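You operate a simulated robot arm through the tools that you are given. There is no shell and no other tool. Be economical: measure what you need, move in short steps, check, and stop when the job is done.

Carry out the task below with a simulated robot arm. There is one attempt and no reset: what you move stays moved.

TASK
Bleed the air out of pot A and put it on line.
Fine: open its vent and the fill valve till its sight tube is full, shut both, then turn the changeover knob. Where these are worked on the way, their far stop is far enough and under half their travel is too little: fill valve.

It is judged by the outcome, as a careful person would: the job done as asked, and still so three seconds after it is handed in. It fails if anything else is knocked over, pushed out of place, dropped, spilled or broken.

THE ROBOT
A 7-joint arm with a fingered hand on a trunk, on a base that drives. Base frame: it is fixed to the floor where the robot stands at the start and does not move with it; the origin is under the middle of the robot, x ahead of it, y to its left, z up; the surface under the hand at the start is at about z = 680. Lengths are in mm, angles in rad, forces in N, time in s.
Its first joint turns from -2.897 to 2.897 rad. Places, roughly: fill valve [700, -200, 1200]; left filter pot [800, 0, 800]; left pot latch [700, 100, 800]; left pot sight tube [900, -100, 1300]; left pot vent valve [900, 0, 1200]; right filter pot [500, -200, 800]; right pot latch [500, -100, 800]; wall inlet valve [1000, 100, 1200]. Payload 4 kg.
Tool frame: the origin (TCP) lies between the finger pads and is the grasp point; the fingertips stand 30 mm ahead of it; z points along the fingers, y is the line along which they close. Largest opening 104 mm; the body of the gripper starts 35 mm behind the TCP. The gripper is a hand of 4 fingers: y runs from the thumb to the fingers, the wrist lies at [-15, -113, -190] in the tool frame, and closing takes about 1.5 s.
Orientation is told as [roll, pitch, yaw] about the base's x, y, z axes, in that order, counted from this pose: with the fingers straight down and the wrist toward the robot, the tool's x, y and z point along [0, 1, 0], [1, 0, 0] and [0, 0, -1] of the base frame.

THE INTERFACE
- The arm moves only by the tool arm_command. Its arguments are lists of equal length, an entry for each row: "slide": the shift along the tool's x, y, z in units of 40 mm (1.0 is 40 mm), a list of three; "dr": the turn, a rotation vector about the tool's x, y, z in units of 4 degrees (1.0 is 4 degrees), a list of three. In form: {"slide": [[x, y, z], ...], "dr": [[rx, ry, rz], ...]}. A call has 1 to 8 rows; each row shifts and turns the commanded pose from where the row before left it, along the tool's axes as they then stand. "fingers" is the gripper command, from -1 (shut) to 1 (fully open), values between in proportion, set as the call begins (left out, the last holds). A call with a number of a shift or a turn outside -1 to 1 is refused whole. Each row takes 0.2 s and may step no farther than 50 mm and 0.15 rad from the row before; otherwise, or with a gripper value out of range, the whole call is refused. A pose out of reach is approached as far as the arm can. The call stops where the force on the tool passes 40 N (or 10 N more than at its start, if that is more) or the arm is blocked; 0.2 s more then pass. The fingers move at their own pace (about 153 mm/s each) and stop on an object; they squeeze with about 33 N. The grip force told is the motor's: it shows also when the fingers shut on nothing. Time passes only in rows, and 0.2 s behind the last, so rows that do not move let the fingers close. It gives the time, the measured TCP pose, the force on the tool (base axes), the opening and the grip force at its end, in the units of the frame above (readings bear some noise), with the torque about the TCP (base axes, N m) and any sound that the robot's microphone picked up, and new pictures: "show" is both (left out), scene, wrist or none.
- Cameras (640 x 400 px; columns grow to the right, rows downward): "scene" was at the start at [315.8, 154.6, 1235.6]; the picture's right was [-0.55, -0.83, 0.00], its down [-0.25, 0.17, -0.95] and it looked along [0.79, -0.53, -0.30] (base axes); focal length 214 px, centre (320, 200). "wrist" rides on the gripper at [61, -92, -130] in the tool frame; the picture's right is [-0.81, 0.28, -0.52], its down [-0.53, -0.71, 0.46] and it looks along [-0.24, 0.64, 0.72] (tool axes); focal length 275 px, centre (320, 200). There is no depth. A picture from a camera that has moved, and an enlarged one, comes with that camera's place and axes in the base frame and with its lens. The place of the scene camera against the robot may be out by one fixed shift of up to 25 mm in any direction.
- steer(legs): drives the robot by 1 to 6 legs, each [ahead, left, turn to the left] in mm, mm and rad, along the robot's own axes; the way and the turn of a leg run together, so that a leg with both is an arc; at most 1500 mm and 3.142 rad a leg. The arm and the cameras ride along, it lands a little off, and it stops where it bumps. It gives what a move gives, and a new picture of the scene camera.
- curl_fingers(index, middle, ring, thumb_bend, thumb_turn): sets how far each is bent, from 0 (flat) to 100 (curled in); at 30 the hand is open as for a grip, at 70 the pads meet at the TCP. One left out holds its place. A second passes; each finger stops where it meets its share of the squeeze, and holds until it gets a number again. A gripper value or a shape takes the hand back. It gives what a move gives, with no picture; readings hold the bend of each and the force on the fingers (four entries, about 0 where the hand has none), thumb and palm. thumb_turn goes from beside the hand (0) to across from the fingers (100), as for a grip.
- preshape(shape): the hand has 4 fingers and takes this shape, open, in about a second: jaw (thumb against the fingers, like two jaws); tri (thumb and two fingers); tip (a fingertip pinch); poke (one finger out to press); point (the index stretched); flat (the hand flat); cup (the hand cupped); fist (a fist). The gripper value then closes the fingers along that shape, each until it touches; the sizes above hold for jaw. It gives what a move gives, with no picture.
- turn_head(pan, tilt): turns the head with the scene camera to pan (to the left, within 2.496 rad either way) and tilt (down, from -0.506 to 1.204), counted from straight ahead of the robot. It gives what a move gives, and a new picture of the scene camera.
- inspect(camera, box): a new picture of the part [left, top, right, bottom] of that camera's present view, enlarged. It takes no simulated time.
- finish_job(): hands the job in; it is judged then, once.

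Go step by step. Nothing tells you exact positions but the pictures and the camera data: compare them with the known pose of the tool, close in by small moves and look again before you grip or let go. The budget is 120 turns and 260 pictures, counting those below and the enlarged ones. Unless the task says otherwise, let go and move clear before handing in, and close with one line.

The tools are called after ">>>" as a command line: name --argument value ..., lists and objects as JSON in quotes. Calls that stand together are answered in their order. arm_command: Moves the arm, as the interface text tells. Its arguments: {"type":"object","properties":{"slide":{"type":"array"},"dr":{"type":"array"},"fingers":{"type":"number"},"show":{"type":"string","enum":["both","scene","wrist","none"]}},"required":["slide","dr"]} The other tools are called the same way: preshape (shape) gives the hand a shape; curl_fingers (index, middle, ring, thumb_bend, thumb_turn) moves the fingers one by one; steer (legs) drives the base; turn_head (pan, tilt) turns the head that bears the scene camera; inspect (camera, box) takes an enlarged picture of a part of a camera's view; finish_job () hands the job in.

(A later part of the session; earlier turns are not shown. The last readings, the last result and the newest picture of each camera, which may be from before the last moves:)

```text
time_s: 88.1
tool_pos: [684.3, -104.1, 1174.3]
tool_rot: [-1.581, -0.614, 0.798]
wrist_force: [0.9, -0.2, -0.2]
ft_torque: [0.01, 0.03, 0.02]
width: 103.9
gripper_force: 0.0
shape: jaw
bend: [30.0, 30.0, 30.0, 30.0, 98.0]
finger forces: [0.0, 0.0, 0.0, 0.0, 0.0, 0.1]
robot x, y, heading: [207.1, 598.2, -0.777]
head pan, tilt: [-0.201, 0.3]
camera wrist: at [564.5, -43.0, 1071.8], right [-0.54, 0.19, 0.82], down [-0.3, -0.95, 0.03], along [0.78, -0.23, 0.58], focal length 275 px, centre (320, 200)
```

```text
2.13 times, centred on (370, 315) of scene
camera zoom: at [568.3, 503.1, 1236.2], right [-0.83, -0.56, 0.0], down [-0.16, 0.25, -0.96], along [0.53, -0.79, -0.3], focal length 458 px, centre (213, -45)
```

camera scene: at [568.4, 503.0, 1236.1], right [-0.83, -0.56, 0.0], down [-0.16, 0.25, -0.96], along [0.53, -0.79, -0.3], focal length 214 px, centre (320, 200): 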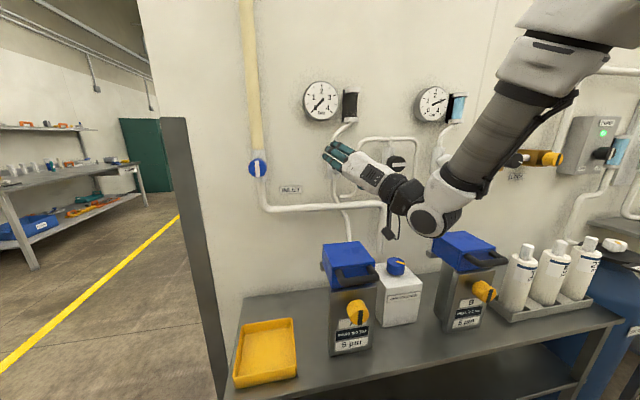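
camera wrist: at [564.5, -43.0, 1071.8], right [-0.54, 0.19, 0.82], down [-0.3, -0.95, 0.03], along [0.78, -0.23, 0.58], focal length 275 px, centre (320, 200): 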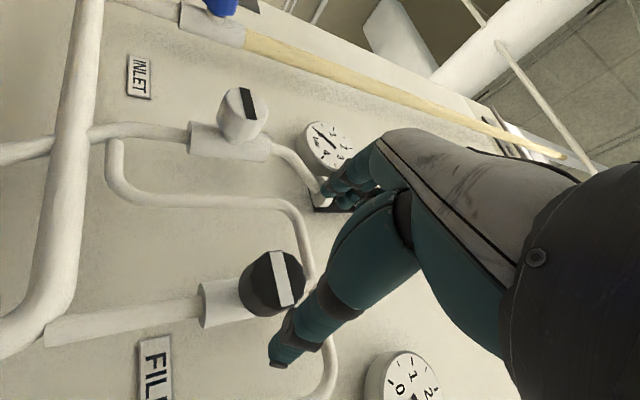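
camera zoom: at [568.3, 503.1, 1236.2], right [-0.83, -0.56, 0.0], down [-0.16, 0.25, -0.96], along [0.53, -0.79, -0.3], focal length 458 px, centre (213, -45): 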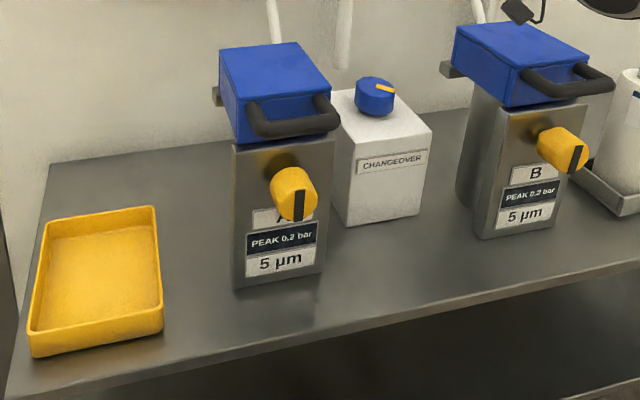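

Bench dry, both drain knobs alike. Advancing on the fill knob again and gripping.

>>> arm_command --slide '[[0, 0, 0.5], [0, 0, 0.5], [0, 0, 0.6], [0, 0, 0.49], [0, 0, 0]]' --dr '[[0, 0, 0], [0, 0, 0], [0, 0, 0], [0, 0, 0], [0, 0, 0]]' --show "none"

>>> arm_command --slide '[[0, 0, 0], [0, 0, 0], [0, 0, 0], [0, 0, 0], [0, 0, 0], [0, 0, 0], [0, 0, 0], [0, 0, 0]]' --dr '[[0, 0, 0], [0, 0, 0], [0, 0, 0], [0, 0, 0], [0, 0, 0], [0, 0, 0], [0, 0, 0], [0, 0, 0]]' --fingers -1 --show "wrist"

>>> arm_command --slide '[[0, 0, 0], [0, 0, 0], [0, 0, 0], [0, 0, 0], [0, 0, 0], [0, 0, 0], [0, 0, 0], [0, 0, 0]]' --dr '[[0, 0, -1], [0, 0, -1], [0, 0, -1], [0, 0, -1], [0, 0, -1], [0, 0, -1], [0, 0, -1], [0, 0, -1]]' --show "scene"

```text
time_s: 89.3
tool_pos: [744.4, -163.5, 1174.3]
tool_rot: [-1.58, -0.614, 0.798]
wrist_force: [0.0, 0.6, 0.3]
ft_torque: [0.0, -0.02, -0.03]
width: 103.7
gripper_force: 0.0
shape: jaw
bend: [30.0, 30.0, 30.0, 30.0, 98.0]
finger forces: [0.0, 0.0, 0.1, 0.0, 0.1, 0.1]
robot x, y, heading: [203.5, 600.0, -0.779]
head pan, tilt: [-0.201, 0.3]
```

```text
time_s: 91.1
tool_pos: [744.1, -165.0, 1174.7]
tool_rot: [-1.579, -0.615, 0.795]
wrist_force: [10.3, -20.5, -0.7]
ft_torque: [-0.03, -0.02, -0.05]
width: 30.9
gripper_force: 33.2
shape: jaw
bend: [73.0, 68.0, 70.0, 71.0, 100.0]
finger forces: [18.7, 9.4, 0.1, 0.0, 34.5, 0.0]
robot x, y, heading: [204.7, 600.9, -0.777]
head pan, tilt: [-0.201, 0.3]
camera wrist: at [624.6, -102.6, 1072.0], right [-0.54, 0.19, 0.82], down [-0.3, -0.95, 0.03], along [0.78, -0.23, 0.58], focal length 275 px, centre (320, 200)
```

wrist: 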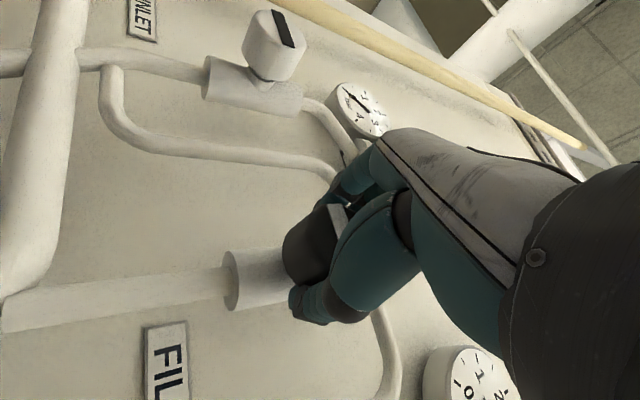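

```text
time_s: 92.9
tool_pos: [744.8, -164.5, 1174.1]
tool_rot: [-1.576, -0.058, 0.791]
wrist_force: [14.2, -14.6, -4.4]
ft_torque: [0.04, -0.04, -0.02]
width: 30.2
gripper_force: 32.8
shape: jaw
bend: [73.0, 71.0, 70.0, 72.0, 98.0]
finger forces: [23.0, 8.9, 0.0, 0.0, 31.1, 0.0]
robot x, y, heading: [205.1, 599.6, -0.781]
head pan, tilt: [-0.201, 0.3]
camera scene: at [569.1, 502.4, 1235.9], right [-0.83, -0.56, 0.0], down [-0.17, 0.25, -0.95], along [0.53, -0.79, -0.3], focal length 214 px, centre (320, 200)
```

scene: 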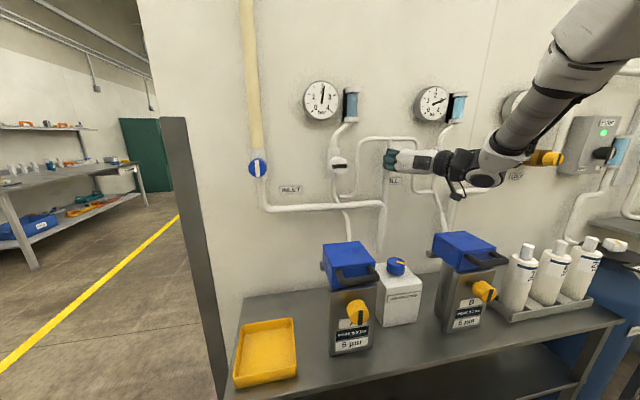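

>>> inspect --camera "scene" --box '[300, 75, 380, 125]'

```text
8.00 times, centred on (340, 100) of scene
camera zoom: at [569.1, 502.4, 1235.9], right [-0.83, -0.56, 0.0], down [-0.17, 0.25, -0.95], along [0.53, -0.79, -0.3], focal length 1716 px, centre (160, 1000)
```

zoom: 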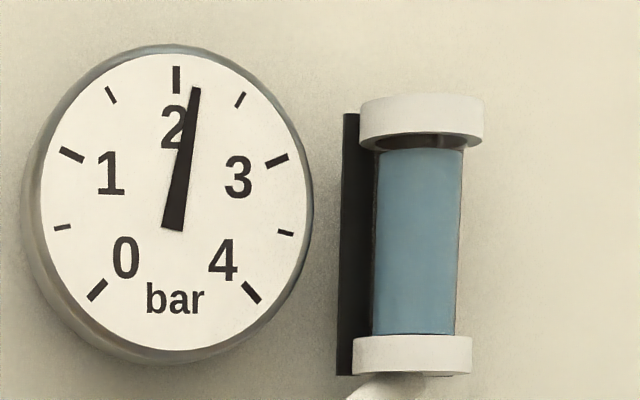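

With the fill cracked open, tube A rises to about 93% with the gauge at 2 bar. I'll finish opening the fill, then bleed the rest through the vent.

>>> arm_command --slide '[[0, 0, 0], [0, 0, 0], [0, 0, 0], [0, 0, 0], [0, 0, 0], [0, 0, 0], [0, 0, 0], [0, 0, 0]]' --dr '[[0, 0, -1], [0, 0, -1], [0, 0, -1], [0, 0, -1], [0, 0, -1], [0, 0, -1], [0, 0, -1], [0, 0, -1]]' --show "none"

>>> inspect --camera "scene" --box '[300, 75, 380, 125]'

>>> arm_command --slide '[[0, 0, 0], [0, 0, 0], [0, 0, 0], [0, 0, 0], [0, 0, 0], [0, 0, 0], [0, 0, 0]]' --dr '[[0, 0, -1], [0, 0, -1], [0, 0, -1], [0, 0, -1], [0, 0, -1], [0, 0, -1], [0, 0, -0.7]]' --show "wrist"

>>> inspect --camera "scene" --box '[300, 75, 380, 125]'

```text
time_s: 94.7
tool_pos: [745.1, -165.3, 1173.2]
tool_rot: [-1.578, 0.503, 0.79]
wrist_force: [16.9, -10.5, -9.6]
ft_torque: [0.15, -0.01, 0.1]
width: 29.0
gripper_force: 32.7
shape: jaw
bend: [73.0, 68.0, 70.0, 73.0, 97.0]
finger forces: [24.6, 9.8, 0.0, 0.1, 29.6, 0.0]
robot x, y, heading: [208.1, 599.2, -0.781]
head pan, tilt: [-0.201, 0.3]
```

```text
8.00 times, centred on (340, 100) of scene
camera zoom: at [569.3, 502.3, 1235.8], right [-0.83, -0.56, 0.0], down [-0.17, 0.25, -0.95], along [0.53, -0.79, -0.3], focal length 1716 px, centre (160, 1000)
```

zoom: 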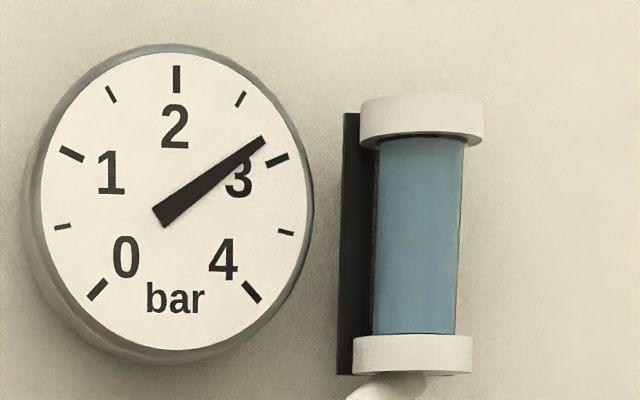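

```text
time_s: 96.3
tool_pos: [743.5, -165.2, 1174.3]
tool_rot: [-1.579, 0.971, 0.786]
wrist_force: [16.6, -7.9, -15.5]
ft_torque: [0.29, 0.06, 0.16]
width: 28.7
gripper_force: 33.1
shape: jaw
bend: [73.0, 67.0, 70.0, 74.0, 97.0]
finger forces: [26.0, 10.9, 0.1, 0.0, 27.9, 0.1]
robot x, y, heading: [203.8, 600.6, -0.779]
head pan, tilt: [-0.201, 0.3]
camera wrist: at [580.6, -147.0, 1215.8], right [0.21, 0.95, 0.23], down [0.35, -0.29, 0.89], along [0.91, -0.11, -0.39], focal length 275 px, centre (320, 200)
```

wrist: 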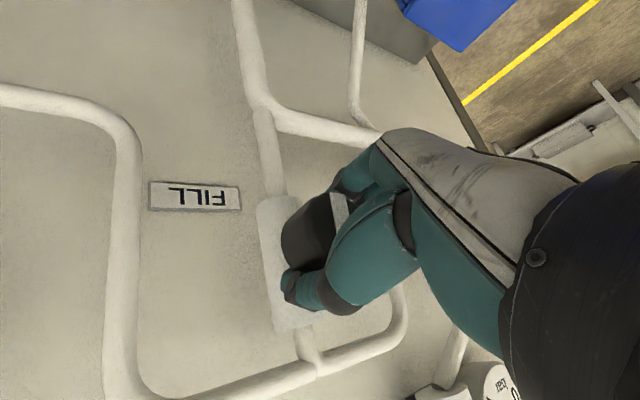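

```text
8.00 times, centred on (340, 100) of scene
camera zoom: at [569.4, 502.3, 1235.7], right [-0.83, -0.56, 0.0], down [-0.17, 0.25, -0.95], along [0.53, -0.79, -0.3], focal length 1716 px, centre (160, 1000)
```

zoom: 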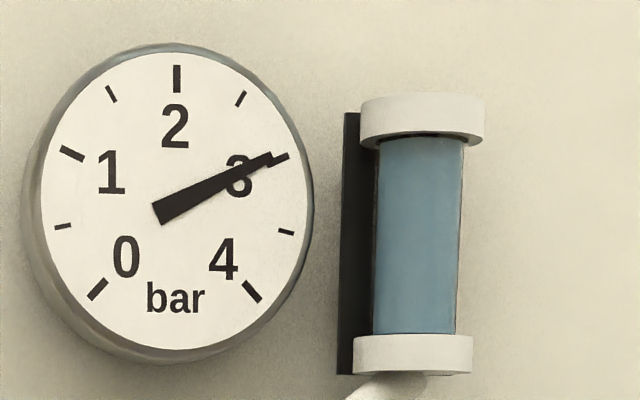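

Pot A is at 3 bar with the fill fully open and the vent shut. I'll let go, move to the vent and bleed the remaining air.

>>> arm_command --slide '[[0, 0, 0], [0, 0, 0], [0, 0, 0], [0, 0, 0], [0, 0, 0], [0, 0, -0.7], [0, 0, -0.7], [0, 0, -0.7]]' --dr '[[0, 0, 0], [0, 0, 0], [0, 0, 0], [0, 0, 0], [0, 0, 0], [0, 0, 0], [0, 0, 0], [0, 0, 0]]' --fingers 1 --show "none"

>>> arm_command --slide '[[-0.735, 0.495, 0], [-0.735, 0.495, 0], [-0.735, 0.495, 0], [-0.735, 0.495, 0], [-0.735, 0.495, 0], [0, 0, 0], [0, 0, 0], [0, 0, 0]]' --dr '[[0, 0, 0], [0, 0, 0], [0, 0, 0], [0, 0, 0], [0, 0, 0], [0, 0, 1], [0, 0, 1], [0, 0, 1]]' --show "none"

>>> arm_command --slide '[[0, 0, 0], [0, 0, 0], [0, 0, 0], [0, 0, 0], [0, 0, 0], [0, 0, 0], [0, 0, 0], [0, 0, 0]]' --dr '[[0, 0, 1], [0, 0, 1], [0, 0, 1], [0, 0, 1], [0, 0, 1], [0, 0, 1], [0, 0, 1], [0, 0, 1]]' --show "none"

>>> arm_command --slide '[[0, 0, 0], [0, 0, 0], [0, 0, 0], [0, 0, 0], [0, 0, 0], [0, 0, 0], [0, 0, 0], [0, 0, 0]]' --dr '[[0, 0, 1], [0, 0, 1], [0, 0, 1], [0, 0, 1], [0, 0, 1], [0, 0, 1], [0, 0, 1], [0, 0, 1]]' --show "none"

>>> arm_command --slide '[[0, 0, 0], [0, 0, 0], [0, 0, 0]]' --dr '[[0, 0, 1], [0, 0, 1], [0, 0, 1]]' --show "both"

```text
time_s: 98.1
tool_pos: [684.3, -105.3, 1173.3]
tool_rot: [-1.58, 0.971, 0.781]
wrist_force: [0.1, 0.7, 0.5]
ft_torque: [-0.03, 0.0, 0.03]
width: 103.9
gripper_force: 0.1
shape: jaw
bend: [30.0, 30.0, 30.0, 30.0, 98.0]
finger forces: [0.0, 0.0, 0.0, 0.1, 0.0, 0.0]
robot x, y, heading: [205.9, 602.7, -0.779]
head pan, tilt: [-0.201, 0.3]
```

```text
time_s: 99.9
tool_pos: [807.8, 20.5, 1175.7]
tool_rot: [-1.582, 0.761, 0.786]
wrist_force: [-0.6, -0.3, 0.3]
ft_torque: [-0.03, 0.01, 0.02]
width: 103.5
gripper_force: 0.1
shape: jaw
bend: [30.0, 30.0, 30.0, 30.0, 98.0]
finger forces: [0.1, 0.0, 0.1, 0.0, 0.1, 0.0]
robot x, y, heading: [211.0, 602.2, -0.776]
head pan, tilt: [-0.201, 0.3]
```

```text
time_s: 101.7
tool_pos: [808.2, 20.4, 1175.6]
tool_rot: [-1.578, 0.201, 0.791]
wrist_force: [-0.3, -0.3, 0.0]
ft_torque: [0.03, 0.0, 0.02]
width: 103.4
gripper_force: 0.1
shape: jaw
bend: [30.0, 30.0, 30.0, 30.0, 98.0]
finger forces: [0.1, 0.0, 0.0, 0.0, 0.0, 0.0]
robot x, y, heading: [203.5, 604.5, -0.779]
head pan, tilt: [-0.201, 0.3]
```

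```text
time_s: 103.5
tool_pos: [808.1, 20.9, 1176.1]
tool_rot: [-1.579, -0.356, 0.795]
wrist_force: [0.6, 0.0, 0.0]
ft_torque: [-0.02, 0.02, 0.01]
width: 103.7
gripper_force: 0.2
shape: jaw
bend: [30.0, 30.0, 30.0, 30.0, 98.0]
finger forces: [0.0, 0.0, 0.1, 0.1, 0.0, 0.0]
robot x, y, heading: [208.8, 598.7, -0.783]
head pan, tilt: [-0.201, 0.3]
```

```text
time_s: 104.3
tool_pos: [808.6, 21.4, 1175.5]
tool_rot: [-1.579, -0.567, 0.796]
wrist_force: [0.1, -1.0, 0.6]
ft_torque: [0.04, 0.01, -0.03]
width: 103.7
gripper_force: 0.1
shape: jaw
bend: [30.0, 30.0, 30.0, 30.0, 98.0]
finger forces: [0.0, 0.0, 0.1, 0.0, 0.1, 0.0]
robot x, y, heading: [206.3, 603.1, -0.779]
head pan, tilt: [-0.201, 0.3]
camera scene: at [568.3, 503.2, 1236.2], right [-0.83, -0.56, 0.0], down [-0.16, 0.25, -0.96], along [0.53, -0.79, -0.3], focal length 214 px, centre (320, 200)
camera wrist: at [685.3, 79.7, 1075.5], right [-0.51, 0.22, 0.83], down [-0.3, -0.95, 0.07], along [0.8, -0.21, 0.56], focal length 275 px, centre (320, 200)
```

scene: 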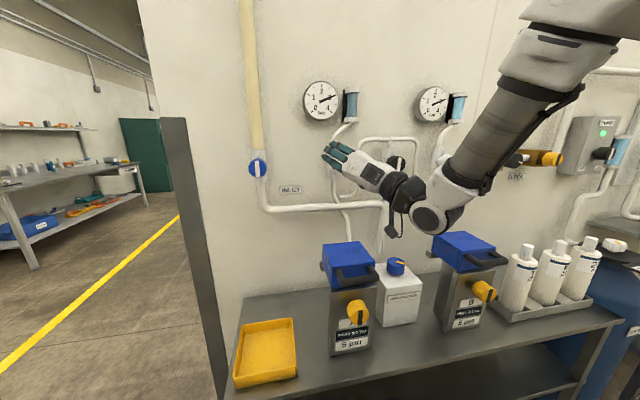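
wrist: 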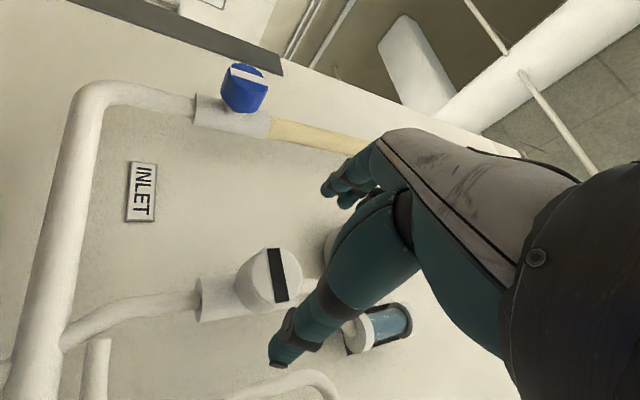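

Advancing on the vent knob, gripping and opening it.

>>> arm_command --slide '[[0, 0, 0.55], [0, 0, 0.55], [0, 0, 0.55], [0, 0, 0.45], [0, 0, 0]]' --dr '[[0, 0, 0], [0, 0, 0], [0, 0, 0], [0, 0, 0], [0, 0, 0]]' --show "none"

>>> arm_command --slide '[[0, 0, 0], [0, 0, 0], [0, 0, 0], [0, 0, 0], [0, 0, 0], [0, 0, 0], [0, 0, 0], [0, 0, 0]]' --dr '[[0, 0, 0], [0, 0, 0], [0, 0, 0], [0, 0, 0], [0, 0, 0], [0, 0, 0], [0, 0, 0], [0, 0, 0]]' --fingers -1 --show "wrist"

>>> arm_command --slide '[[0, 0, 0], [0, 0, 0], [0, 0, 0], [0, 0, 0], [0, 0, 0], [0, 0, 0], [0, 0, 0], [0, 0, 0]]' --dr '[[0, 0, -1], [0, 0, -1], [0, 0, -1], [0, 0, -1], [0, 0, -1], [0, 0, -1], [0, 0, -1], [0, 0, -1]]' --show "none"

>>> inspect --camera "scene" --box '[300, 75, 380, 125]'

```text
time_s: 105.5
tool_pos: [868.0, -37.5, 1176.4]
tool_rot: [-1.58, -0.565, 0.796]
wrist_force: [-0.3, -0.1, -0.9]
ft_torque: [0.03, -0.02, 0.02]
width: 103.7
gripper_force: 0.0
shape: jaw
bend: [30.0, 30.0, 30.0, 30.0, 98.0]
finger forces: [0.0, 0.0, 0.0, 0.0, 0.0, 0.0]
robot x, y, heading: [208.8, 604.1, -0.777]
head pan, tilt: [-0.201, 0.3]
```

```text
time_s: 107.3
tool_pos: [867.8, -40.1, 1174.8]
tool_rot: [-1.578, -0.567, 0.795]
wrist_force: [8.5, -20.1, -1.9]
ft_torque: [-0.03, 0.04, -0.07]
width: 31.5
gripper_force: 32.9
shape: jaw
bend: [74.0, 65.0, 66.0, 73.0, 100.0]
finger forces: [18.2, 8.9, 0.1, 0.1, 35.2, 0.0]
robot x, y, heading: [210.7, 599.9, -0.779]
head pan, tilt: [-0.201, 0.3]
camera wrist: at [745.2, 19.3, 1075.4], right [-0.51, 0.22, 0.83], down [-0.3, -0.95, 0.07], along [0.8, -0.21, 0.56], focal length 275 px, centre (320, 200)
```

wrist: 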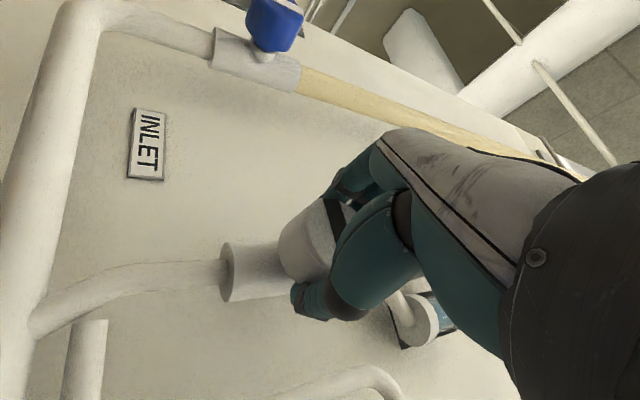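

```text
time_s: 109.1
tool_pos: [869.8, -38.0, 1176.3]
tool_rot: [-1.576, -0.006, 0.792]
wrist_force: [16.7, -14.5, 1.9]
ft_torque: [0.01, -0.07, -0.03]
width: 31.1
gripper_force: 33.1
shape: jaw
bend: [74.0, 65.0, 66.0, 73.0, 100.0]
finger forces: [22.3, 9.9, 0.1, 0.0, 31.1, 0.0]
robot x, y, heading: [204.5, 602.3, -0.779]
head pan, tilt: [-0.201, 0.3]
```

```text
8.00 times, centred on (340, 100) of scene
camera zoom: at [569.1, 502.6, 1235.9], right [-0.83, -0.56, 0.0], down [-0.17, 0.25, -0.95], along [0.53, -0.79, -0.3], focal length 1716 px, centre (160, 1000)
```

zoom: 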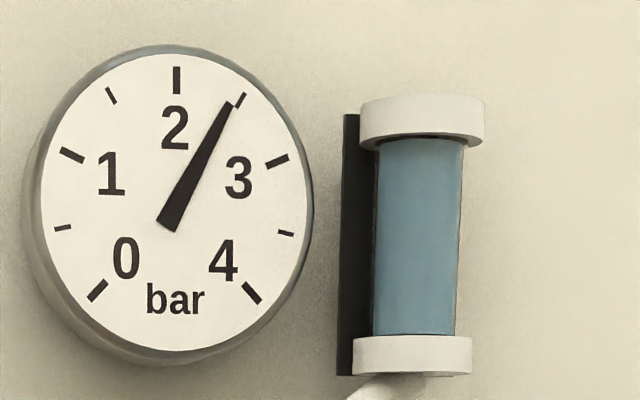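

The vent is cracking open (gauge falling, tube still full). I'll open it further, hold briefly, then shut.

>>> arm_command --slide '[[0, 0, 0], [0, 0, 0], [0, 0, 0], [0, 0, 0], [0, 0, 0], [0, 0, 0], [0, 0, 0], [0, 0, 0]]' --dr '[[0, 0, -1], [0, 0, -1], [0, 0, -1], [0, 0, -1], [0, 0, -1], [0, 0, -1], [0, 0, -1], [0, 0, -1]]' --show "none"

>>> inspect --camera "scene" --box '[300, 75, 380, 125]'

>>> arm_command --slide '[[0, 0, 0], [0, 0, 0], [0, 0, 0], [0, 0, 0], [0, 0, 0], [0, 0, 0]]' --dr '[[0, 0, -1], [0, 0, -1], [0, 0, -1], [0, 0, -1], [0, 0, -1], [0, 0, -1]]' --show "none"

>>> inspect --camera "scene" --box '[300, 75, 380, 125]'

```text
time_s: 110.9
tool_pos: [869.0, -37.9, 1176.5]
tool_rot: [-1.578, 0.552, 0.789]
wrist_force: [23.4, -8.7, -1.2]
ft_torque: [0.11, -0.07, 0.18]
width: 30.2
gripper_force: 32.6
shape: jaw
bend: [74.0, 64.0, 66.0, 74.0, 100.0]
finger forces: [24.4, 11.2, 0.0, 0.0, 29.7, 0.1]
robot x, y, heading: [206.1, 601.2, -0.781]
head pan, tilt: [-0.201, 0.3]
```

```text
8.00 times, centred on (340, 100) of scene
camera zoom: at [569.5, 502.8, 1235.8], right [-0.83, -0.56, 0.0], down [-0.17, 0.25, -0.95], along [0.53, -0.79, -0.3], focal length 1716 px, centre (160, 1000)
```

zoom: 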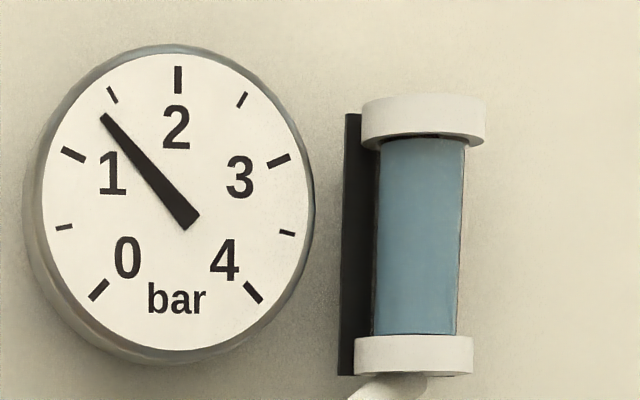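

```text
time_s: 112.3
tool_pos: [870.5, -38.6, 1175.2]
tool_rot: [-1.579, 0.972, 0.785]
wrist_force: [29.5, -6.5, -7.1]
ft_torque: [0.27, -0.03, 0.25]
width: 30.4
gripper_force: 33.0
shape: jaw
bend: [74.0, 63.0, 66.0, 74.0, 100.0]
finger forces: [25.4, 13.0, 0.0, 0.1, 29.4, 0.0]
robot x, y, heading: [205.4, 600.5, -0.786]
head pan, tilt: [-0.201, 0.3]
```

```text
8.00 times, centred on (340, 100) of scene
camera zoom: at [569.9, 502.8, 1235.6], right [-0.83, -0.56, 0.0], down [-0.17, 0.25, -0.95], along [0.53, -0.79, -0.3], focal length 1716 px, centre (160, 1000)
```

zoom: 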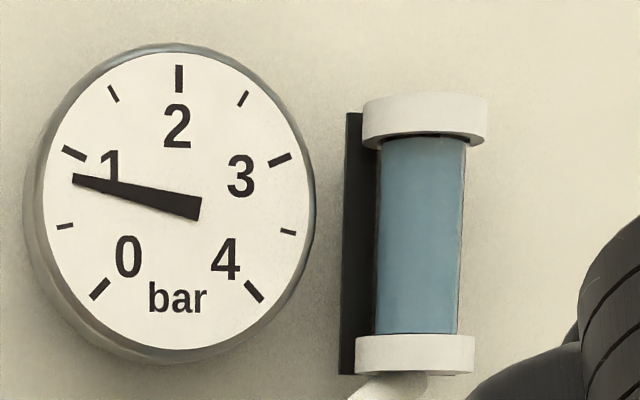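

Tube A stays full at about 0.9 bar with both open, so the air is out. Now I'll shut the vent while the fill is still open.

>>> arm_command --slide '[[0, 0, 0], [0, 0, 0], [0, 0, 0], [0, 0, 0], [0, 0, 0], [0, 0, 0], [0, 0, 0], [0, 0, 0]]' --dr '[[0, 0, 1], [0, 0, 1], [0, 0, 1], [0, 0, 1], [0, 0, 1], [0, 0, 1], [0, 0, 1], [0, 0, 1]]' --show "none"

>>> arm_command --slide '[[0, 0, 0], [0, 0, 0], [0, 0, 0], [0, 0, 0], [0, 0, 0], [0, 0, 0], [0, 0, 0], [0, 0, 0]]' --dr '[[0, 0, 1], [0, 0, 1], [0, 0, 1], [0, 0, 1], [0, 0, 1], [0, 0, 1], [0, 0, 1], [0, 0, 1]]' --show "none"

>>> arm_command --slide '[[0, 0, 0], [0, 0, 0], [0, 0, 0], [0, 0, 0], [0, 0, 0], [0, 0, 0], [0, 0, 0]]' --dr '[[0, 0, 1], [0, 0, 1], [0, 0, 1], [0, 0, 1], [0, 0, 1], [0, 0, 1], [0, 0, 1]]' --show "none"

>>> arm_command --slide '[[0, 0, 0], [0, 0, 0], [0, 0, 0], [0, 0, 0], [0, 0, 0], [0, 0, -0.7], [0, 0, -0.7], [0, 0, -0.7]]' --dr '[[0, 0, 0], [0, 0, 0], [0, 0, 0], [0, 0, 0], [0, 0, 0], [0, 0, 0], [0, 0, 0], [0, 0, 0]]' --fingers 1 --show "wrist"

>>> inspect --camera "scene" --box '[300, 75, 380, 125]'

```text
time_s: 114.1
tool_pos: [869.7, -40.2, 1176.0]
tool_rot: [-1.577, 0.412, 0.787]
wrist_force: [19.2, -13.5, -1.9]
ft_torque: [0.05, 0.13, 0.08]
width: 30.0
gripper_force: 32.9
shape: jaw
bend: [74.0, 63.0, 66.0, 74.0, 100.0]
finger forces: [21.7, 10.5, 0.0, 0.1, 31.8, 0.1]
robot x, y, heading: [205.4, 601.3, -0.775]
head pan, tilt: [-0.201, 0.3]
```

```text
time_s: 115.9
tool_pos: [869.2, -39.1, 1175.1]
tool_rot: [-1.576, -0.148, 0.791]
wrist_force: [10.1, -22.3, -4.1]
ft_torque: [0.0, 0.14, -0.12]
width: 30.0
gripper_force: 32.6
shape: jaw
bend: [74.0, 65.0, 66.0, 74.0, 100.0]
finger forces: [19.7, 10.2, 0.0, 0.0, 35.2, 0.0]
robot x, y, heading: [208.8, 598.4, -0.776]
head pan, tilt: [-0.201, 0.3]
```

```text
time_s: 117.5
tool_pos: [867.9, -39.6, 1175.8]
tool_rot: [-1.578, -0.637, 0.794]
wrist_force: [9.3, -24.6, -7.3]
ft_torque: [0.07, 0.18, -0.16]
width: 30.5
gripper_force: 32.9
shape: jaw
bend: [74.0, 66.0, 66.0, 73.0, 100.0]
finger forces: [19.0, 10.7, 0.0, 0.0, 36.8, 0.1]
robot x, y, heading: [207.7, 604.6, -0.784]
head pan, tilt: [-0.201, 0.3]
```

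```text
time_s: 119.3
tool_pos: [807.1, 20.7, 1174.5]
tool_rot: [-1.579, -0.635, 0.796]
wrist_force: [-0.7, -1.1, 0.2]
ft_torque: [0.0, -0.03, 0.0]
width: 103.7
gripper_force: 0.0
shape: jaw
bend: [30.0, 30.0, 30.0, 30.0, 98.0]
finger forces: [0.1, 0.0, 0.0, 0.0, 0.1, 0.0]
robot x, y, heading: [207.3, 600.4, -0.783]
head pan, tilt: [-0.201, 0.3]
camera wrist: at [690.0, 84.3, 1072.3], right [-0.55, 0.18, 0.81], down [-0.3, -0.95, 0.01], along [0.78, -0.24, 0.58], focal length 275 px, centre (320, 200)
```

wrist: 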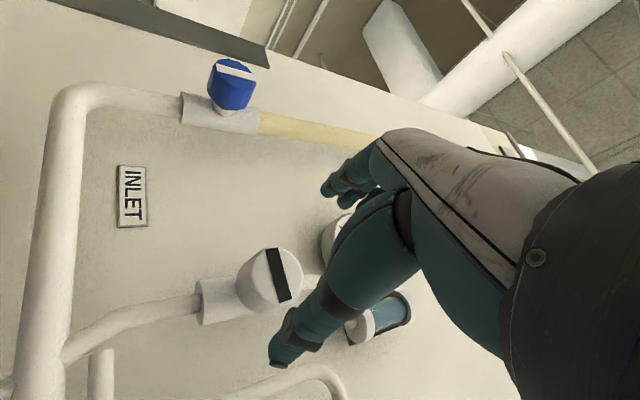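

```text
8.00 times, centred on (340, 100) of scene
camera zoom: at [568.4, 503.0, 1236.1], right [-0.83, -0.56, 0.0], down [-0.16, 0.25, -0.96], along [0.53, -0.79, -0.3], focal length 1716 px, centre (160, 1000)
```

zoom: 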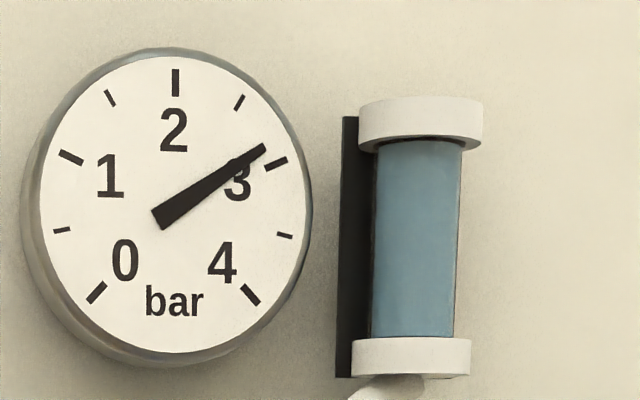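

The vent is shut, tube A is full at 3 bar. Now to the fill knob to shut it.

>>> arm_command --slide '[[-0.528, -0.716, 0], [-0.528, -0.716, 0], [-0.528, -0.716, 0], [-0.528, -0.716, 0], [-0.528, -0.716, 0], [0, 0, 0], [0, 0, 0], [0, 0, 0]]' --dr '[[0, 0, 0], [0, 0, 0], [0, 0, 0], [0, 0, 0], [0, 0, 0], [0, 0, -1], [0, 0, -1], [0, 0, -1]]' --show "none"

>>> arm_command --slide '[[0, 0, 0], [0, 0, 0], [0, 0, 0], [0, 0, 0], [0, 0, 0], [0, 0, 0], [0, 0, 0], [0, 0, 0]]' --dr '[[0, 0, -1], [0, 0, -1], [0, 0, -1], [0, 0, -1], [0, 0, -1], [0, 0, -1], [0, 0, -1], [0, 0, -1]]' --show "none"

>>> arm_command --slide '[[0, 0, 0], [0, 0, 0], [0, 0, 0], [0, 0, 0], [0, 0, 0], [0, 0, 0], [0, 0, 0], [0, 0, 0]]' --dr '[[0, 0, -1], [0, 0, -1], [0, 0, -1], [0, 0, -1], [0, 0, -1], [0, 0, -1], [0, 0, -1], [0, 0, -1]]' --show "none"

>>> arm_command --slide '[[0, 0, 0], [0, 0, 0], [0, 0, 0], [0, 0, 0], [0, 0, 0]]' --dr '[[0, 0, -1], [0, 0, -1], [0, 0, -1], [0, 0, -1], [0, 0, 0]]' --show "wrist"

>>> inspect --camera "scene" --box '[300, 75, 380, 125]'

```text
time_s: 121.1
tool_pos: [683.8, -104.4, 1176.4]
tool_rot: [-1.579, -0.423, 0.794]
wrist_force: [-0.2, -0.5, -0.6]
ft_torque: [-0.03, -0.01, 0.02]
width: 103.9
gripper_force: 0.0
shape: jaw
bend: [30.0, 30.0, 30.0, 30.0, 98.0]
finger forces: [0.0, 0.0, 0.0, 0.0, 0.0, 0.1]
robot x, y, heading: [205.4, 602.7, -0.775]
head pan, tilt: [-0.201, 0.3]
```

```text
time_s: 122.9
tool_pos: [684.0, -104.7, 1175.5]
tool_rot: [-1.579, 0.134, 0.79]
wrist_force: [0.0, 0.8, -0.1]
ft_torque: [-0.02, -0.03, -0.01]
width: 103.9
gripper_force: 0.1
shape: jaw
bend: [30.0, 30.0, 30.0, 30.0, 98.0]
finger forces: [0.0, 0.1, 0.0, 0.1, 0.0, 0.0]
robot x, y, heading: [206.5, 602.1, -0.783]
head pan, tilt: [-0.201, 0.3]
```

```text
time_s: 124.7
tool_pos: [683.2, -105.1, 1176.1]
tool_rot: [-1.581, 0.692, 0.786]
wrist_force: [-0.9, -0.2, -0.4]
ft_torque: [-0.01, 0.0, 0.0]
width: 103.6
gripper_force: 0.1
shape: jaw
bend: [30.0, 30.0, 30.0, 30.0, 98.0]
finger forces: [0.0, 0.1, 0.0, 0.0, 0.0, 0.0]
robot x, y, heading: [208.9, 602.6, -0.781]
head pan, tilt: [-0.201, 0.3]
```

```text
time_s: 125.9
tool_pos: [682.9, -105.0, 1175.8]
tool_rot: [-1.584, 0.971, 0.782]
wrist_force: [-0.2, -0.1, -0.2]
ft_torque: [0.02, 0.01, -0.01]
width: 103.7
gripper_force: 0.0
shape: jaw
bend: [30.0, 30.0, 30.0, 30.0, 98.0]
finger forces: [0.0, 0.0, 0.0, 0.0, 0.1, 0.0]
robot x, y, heading: [208.1, 602.4, -0.785]
head pan, tilt: [-0.201, 0.3]
camera wrist: at [519.4, -87.2, 1217.9], right [0.21, 0.95, 0.23], down [0.35, -0.29, 0.89], along [0.91, -0.11, -0.39], focal length 275 px, centre (320, 200)
```

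wrist: 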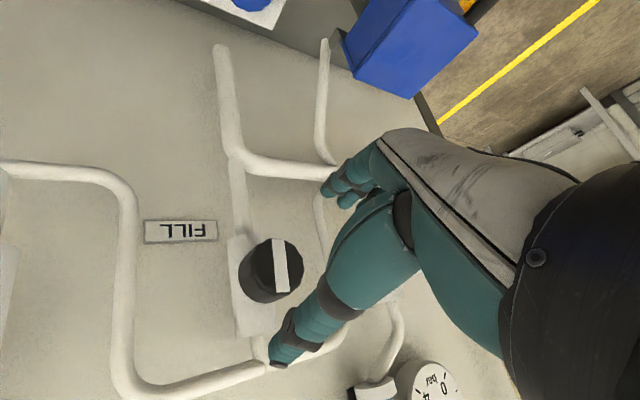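

```text
8.00 times, centred on (340, 100) of scene
camera zoom: at [568.3, 503.1, 1236.2], right [-0.83, -0.56, 0.0], down [-0.16, 0.25, -0.96], along [0.53, -0.79, -0.3], focal length 1716 px, centre (160, 1000)
```

zoom: 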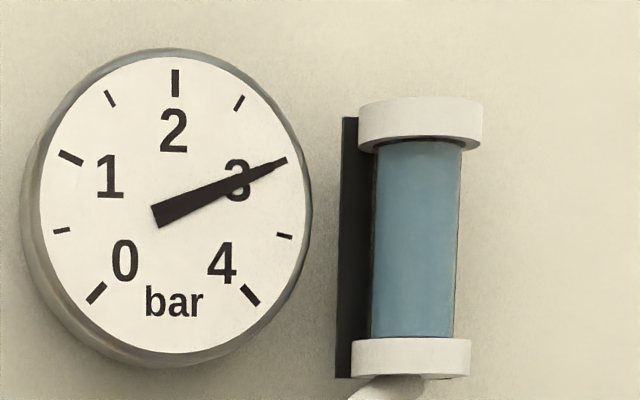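

>>> arm_command --slide '[[0, 0, 0.55], [0, 0, 0.55], [0, 0, 0.55], [0, 0, 0.45], [0, 0, 0]]' --dr '[[0, 0, 0], [0, 0, 0], [0, 0, 0], [0, 0, 0], [0, 0, 0]]' --show "none"

>>> arm_command --slide '[[0, 0, 0], [0, 0, 0], [0, 0, 0], [0, 0, 0], [0, 0, 0], [0, 0, 0], [0, 0, 0], [0, 0, 0]]' --dr '[[0, 0, 0], [0, 0, 0], [0, 0, 0], [0, 0, 0], [0, 0, 0], [0, 0, 0], [0, 0, 0], [0, 0, 0]]' --fingers -1 --show "wrist"

>>> arm_command --slide '[[0, 0, 0], [0, 0, 0], [0, 0, 0], [0, 0, 0], [0, 0, 0], [0, 0, 0], [0, 0, 0], [0, 0, 0]]' --dr '[[0, 0, 1], [0, 0, 1], [0, 0, 1], [0, 0, 1], [0, 0, 1], [0, 0, 1], [0, 0, 1], [0, 0, 1]]' --show "none"

>>> arm_command --slide '[[0, 0, 0], [0, 0, 0], [0, 0, 0], [0, 0, 0], [0, 0, 0], [0, 0, 0], [0, 0, 0], [0, 0, 0]]' --dr '[[0, 0, 1], [0, 0, 1], [0, 0, 1], [0, 0, 1], [0, 0, 1], [0, 0, 1], [0, 0, 1], [0, 0, 1]]' --show "none"

>>> arm_command --slide '[[0, 0, 0], [0, 0, 0], [0, 0, 0], [0, 0, 0], [0, 0, 0], [0, 0, 0], [0, 0, 0], [0, 0, 0]]' --dr '[[0, 0, 1], [0, 0, 1], [0, 0, 1], [0, 0, 1], [0, 0, 1], [0, 0, 1], [0, 0, 1], [0, 0, 0]]' --show "none"

>>> arm_command --slide '[[0, 0, 0], [0, 0, 0], [0, 0, 0], [0, 0, 0], [0, 0, 0], [0, 0, -0.7], [0, 0, -0.7], [0, 0, -0.7]]' --dr '[[0, 0, 0], [0, 0, 0], [0, 0, 0], [0, 0, 0], [0, 0, 0], [0, 0, 0], [0, 0, 0], [0, 0, 0]]' --fingers 1 --show "wrist"

>>> inspect --camera "scene" --box '[300, 75, 380, 125]'

```text
time_s: 127.1
tool_pos: [743.1, -164.5, 1177.8]
tool_rot: [-1.584, 0.971, 0.781]
wrist_force: [0.2, -0.1, 0.7]
ft_torque: [-0.03, -0.03, -0.02]
width: 103.8
gripper_force: 0.0
shape: jaw
bend: [30.0, 30.0, 30.0, 30.0, 98.0]
finger forces: [0.0, 0.0, 0.1, 0.1, 0.0, 0.0]
robot x, y, heading: [207.7, 604.2, -0.779]
head pan, tilt: [-0.201, 0.3]
```

```text
time_s: 128.9
tool_pos: [744.0, -165.6, 1176.7]
tool_rot: [-1.585, 0.972, 0.78]
wrist_force: [16.3, -19.3, 11.6]
ft_torque: [-0.14, -0.14, -0.1]
width: 29.0
gripper_force: 33.5
shape: jaw
bend: [75.0, 62.0, 58.0, 75.0, 100.0]
finger forces: [18.6, 8.4, 0.0, 0.0, 36.4, 0.0]
robot x, y, heading: [207.9, 598.5, -0.783]
head pan, tilt: [-0.201, 0.3]
camera wrist: at [580.2, -147.5, 1218.7], right [0.21, 0.95, 0.23], down [0.35, -0.29, 0.89], along [0.91, -0.11, -0.39], focal length 275 px, centre (320, 200)
```

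wrist: 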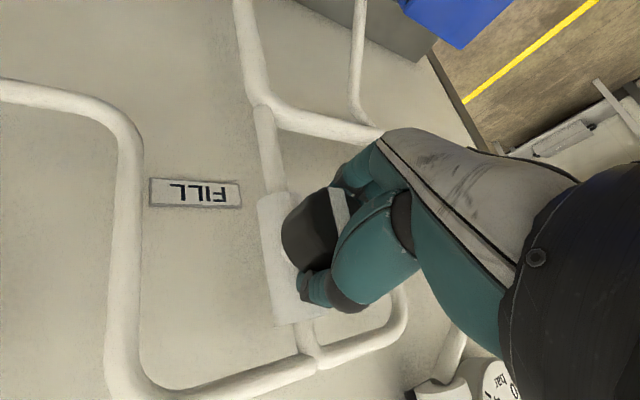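

```text
time_s: 130.7
tool_pos: [742.6, -166.9, 1175.5]
tool_rot: [-1.576, 0.409, 0.787]
wrist_force: [11.6, -35.1, 10.7]
ft_torque: [-0.21, 0.07, -0.35]
width: 28.2
gripper_force: 32.8
shape: jaw
bend: [75.0, 62.0, 58.0, 73.0, 100.0]
finger forces: [18.9, 9.3, 0.0, 0.0, 39.5, 0.0]
robot x, y, heading: [210.0, 601.6, -0.784]
head pan, tilt: [-0.201, 0.3]
```

```text
time_s: 132.5
tool_pos: [742.6, -167.6, 1173.7]
tool_rot: [-1.575, -0.151, 0.791]
wrist_force: [4.2, -39.5, -1.2]
ft_torque: [-0.04, 0.19, -0.52]
width: 27.8
gripper_force: 33.1
shape: jaw
bend: [75.0, 64.0, 58.0, 72.0, 100.0]
finger forces: [17.4, 8.8, 0.1, 0.1, 41.0, 0.0]
robot x, y, heading: [206.9, 600.4, -0.779]
head pan, tilt: [-0.201, 0.3]
```

```text
time_s: 134.3
tool_pos: [742.8, -166.2, 1173.4]
tool_rot: [-1.576, -0.637, 0.792]
wrist_force: [0.4, -39.8, -11.6]
ft_torque: [0.16, 0.31, -0.44]
width: 27.7
gripper_force: 32.7
shape: jaw
bend: [75.0, 73.0, 58.0, 72.0, 100.0]
finger forces: [16.3, 8.2, 0.0, 0.0, 42.0, 0.0]
robot x, y, heading: [208.6, 602.9, -0.78]
head pan, tilt: [-0.201, 0.3]
```

```text
time_s: 136.1
tool_pos: [683.3, -106.9, 1176.2]
tool_rot: [-1.581, -0.635, 0.797]
wrist_force: [-0.1, -0.3, -0.9]
ft_torque: [-0.05, -0.01, 0.04]
width: 103.7
gripper_force: 0.1
shape: jaw
bend: [30.0, 30.0, 30.0, 30.0, 98.0]
finger forces: [0.1, 0.1, 0.0, 0.0, 0.0, 0.0]
robot x, y, heading: [204.5, 601.0, -0.782]
head pan, tilt: [-0.201, 0.3]
camera wrist: at [565.7, -42.8, 1073.2], right [-0.55, 0.18, 0.81], down [-0.3, -0.95, 0.01], along [0.78, -0.24, 0.58], focal length 275 px, centre (320, 200)
```

wrist: 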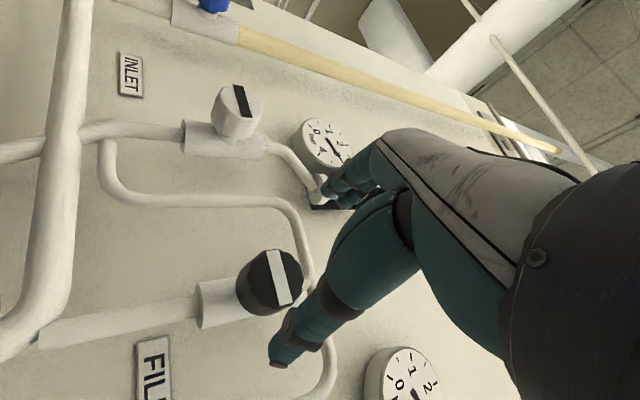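

```text
8.00 times, centred on (340, 100) of scene
camera zoom: at [568.4, 502.9, 1236.1], right [-0.83, -0.56, 0.0], down [-0.16, 0.25, -0.96], along [0.53, -0.79, -0.3], focal length 1716 px, centre (160, 1000)
```

zoom: 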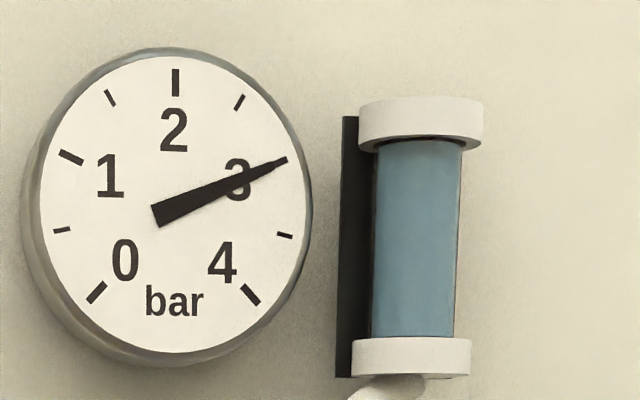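

Pot A is bled: tube full and holding 3 bar with both valves shut. Next is the changeover knob, at about (694,-123,865). I'll back off and tip the hand to point down.

>>> arm_command --slide '[[0, 0, -1], [0, 0, -1], [0, 0, 0], [0, 0, 0], [0, 0, 0], [0, 0, 0], [0, 0, 0], [0, 0, 0]]' --dr '[[0, 0, 0], [0, 0, 0], [0.588, 0.809, 0], [0.588, 0.809, 0], [0.588, 0.809, 0], [0.588, 0.809, 0], [0.588, 0.809, 0], [0.588, 0.809, 0]]' --show "none"

>>> arm_command --slide '[[0, 0, 0], [0, 0, 0], [0, 0, 0], [0, 0, 0], [0, 0, 0], [0, 0, 0], [0, 0, 0], [0, 0, 0]]' --dr '[[0.588, 0.809, 0], [0.588, 0.809, 0], [0.588, 0.809, 0], [0.588, 0.809, 0], [0.588, 0.809, 0], [0.588, 0.809, 0], [0.588, 0.809, 0], [0.588, 0.809, 0]]' --show "none"

>>> arm_command --slide '[[0, 0, 0], [0, 0, 0], [0, 0, 0], [0, 0, 0], [0, 0, 0], [0, 0, 0], [0, 0, 0], [0, 0, 0]]' --dr '[[0.588, 0.809, 0], [0.588, 0.809, 0], [0.588, 0.809, 0], [0.588, 0.809, 0], [0.588, 0.809, 0], [0.588, 0.809, 0], [0.588, 0.809, 0], [0.588, 0.809, 0]]' --show "both"

```text
time_s: 137.9
tool_pos: [626.6, -48.3, 1175.4]
tool_rot: [-1.07, -0.576, 0.507]
wrist_force: [0.1, 0.2, -0.3]
ft_torque: [0.02, -0.01, 0.02]
width: 103.7
gripper_force: 0.1
shape: jaw
bend: [30.0, 30.0, 30.0, 30.0, 98.0]
finger forces: [0.0, 0.0, 0.1, 0.1, 0.0, 0.0]
robot x, y, heading: [207.3, 602.7, -0.782]
head pan, tilt: [-0.201, 0.3]
```

```text
time_s: 139.7
tool_pos: [625.6, -49.8, 1175.8]
tool_rot: [-0.5, -0.345, 0.249]
wrist_force: [1.0, 0.1, 0.1]
ft_torque: [0.03, 0.05, 0.02]
width: 103.7
gripper_force: 0.1
shape: jaw
bend: [30.0, 30.0, 30.0, 30.0, 98.0]
finger forces: [0.0, 0.0, 0.0, 0.0, 0.1, 0.0]
robot x, y, heading: [206.1, 603.7, -0.779]
head pan, tilt: [-0.201, 0.3]
```

```text
time_s: 141.5
tool_pos: [626.2, -49.5, 1175.0]
tool_rot: [-0.026, -0.03, 0.163]
wrist_force: [-0.1, 0.5, 0.1]
ft_torque: [-0.02, -0.01, 0.0]
width: 103.5
gripper_force: 0.2
shape: jaw
bend: [30.0, 30.0, 30.0, 30.0, 98.0]
finger forces: [0.0, 0.1, 0.1, 0.0, 0.1, 0.1]
robot x, y, heading: [204.9, 601.7, -0.779]
head pan, tilt: [-0.201, 0.3]
camera scene: at [568.2, 503.2, 1236.2], right [-0.83, -0.56, 0.0], down [-0.16, 0.25, -0.96], along [0.53, -0.79, -0.3], focal length 214 px, centre (320, 200)
camera wrist: at [522.4, -1.9, 1302.7], right [0.39, -0.74, 0.55], down [-0.6, -0.65, -0.46], along [0.7, -0.15, -0.7], focal length 275 px, centre (320, 200)
```

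scene: 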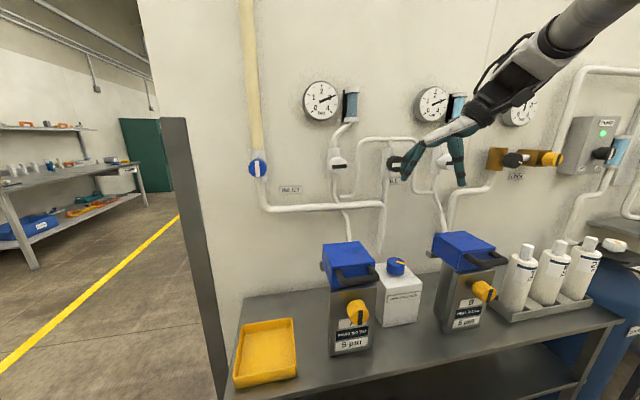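
wrist: 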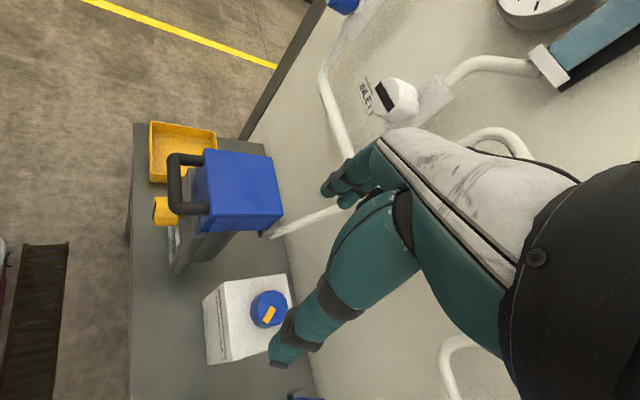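

>>> inspect --camera "wrist" --box '[190, 250, 330, 380]'

>>> inspect --camera "scene" --box '[310, 225, 510, 350]'

```text
3.08 times, centred on (260, 315) of wrist
camera zoom: at [522.4, -1.9, 1302.7], right [0.39, -0.74, 0.55], down [-0.6, -0.65, -0.46], along [0.7, -0.15, -0.7], focal length 847 px, centre (505, -154)
```

zoom: 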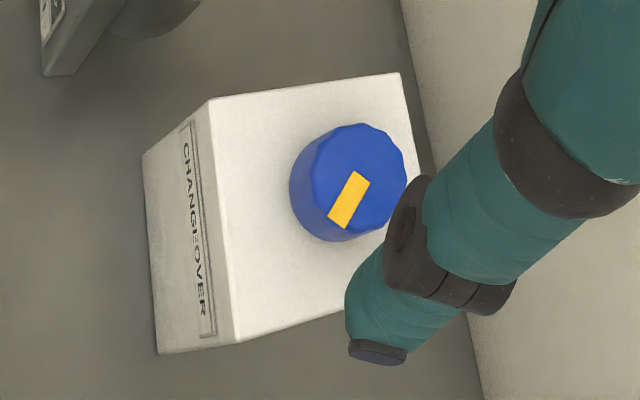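

```text
3.20 times, centred on (410, 288) of scene
camera zoom: at [568.2, 503.2, 1236.2], right [-0.83, -0.56, 0.0], down [-0.16, 0.25, -0.96], along [0.53, -0.79, -0.3], focal length 686 px, centre (32, -80)
```

zoom: 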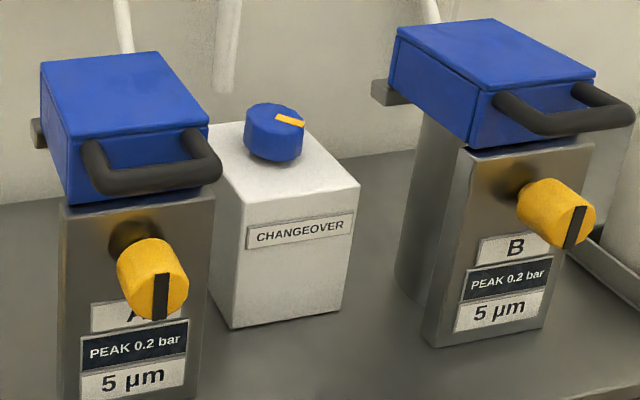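

The pointer faces front-right (towards B), so it wants a clockwise quarter turn to front-left (towards A). I'll lower first, then move in over the knob.

>>> arm_command --slide '[[0, 0, 1], [0, 0, 1], [0, 0, 1], [0, 0, 1], [0, 0, 1], [-0.687, 0.465, 0], [-0.687, 0.465, 0], [-0.687, 0.465, 0]]' --dr '[[0.29, 0.4, 0], [0, 0, 0], [0, 0, 0], [0, 0, 0], [0, 0, 0], [0, 0, 0], [0, 0, 0], [0, 0, 0]]'

```text
time_s: 143.3
tool_pos: [697.9, -123.0, 977.1]
tool_rot: [0.001, -0.011, 0.164]
wrist_force: [-0.1, 0.5, 0.1]
ft_torque: [0.01, -0.02, 0.0]
width: 103.9
gripper_force: 0.1
shape: jaw
bend: [30.0, 30.0, 30.0, 30.0, 98.0]
finger forces: [0.0, 0.0, 0.1, 0.0, 0.0, 0.0]
robot x, y, heading: [207.8, 600.8, -0.779]
head pan, tilt: [-0.201, 0.3]
camera scene: at [568.1, 503.2, 1236.2], right [-0.83, -0.56, 0.0], down [-0.16, 0.25, -0.96], along [0.53, -0.79, -0.3], focal length 214 px, centre (320, 200)
camera wrist: at [597.2, -78.9, 1107.1], right [0.4, -0.76, 0.52], down [-0.61, -0.64, -0.46], along [0.68, -0.13, -0.72], focal length 275 px, centre (320, 200)
```

scene: 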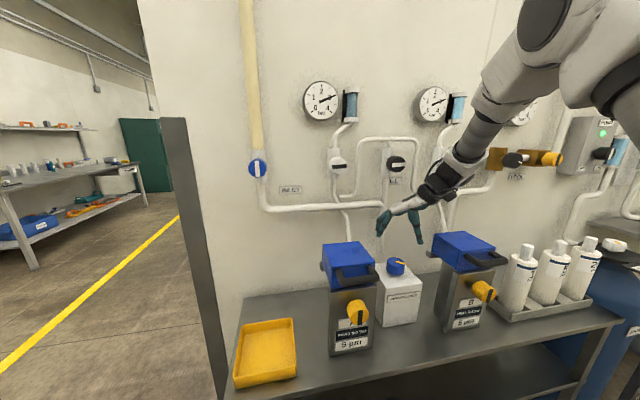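
wrist: 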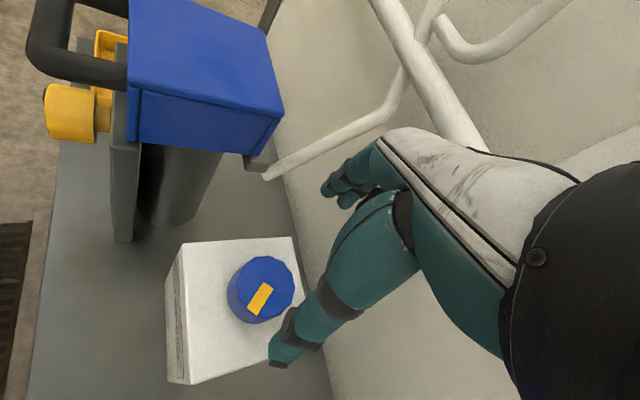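

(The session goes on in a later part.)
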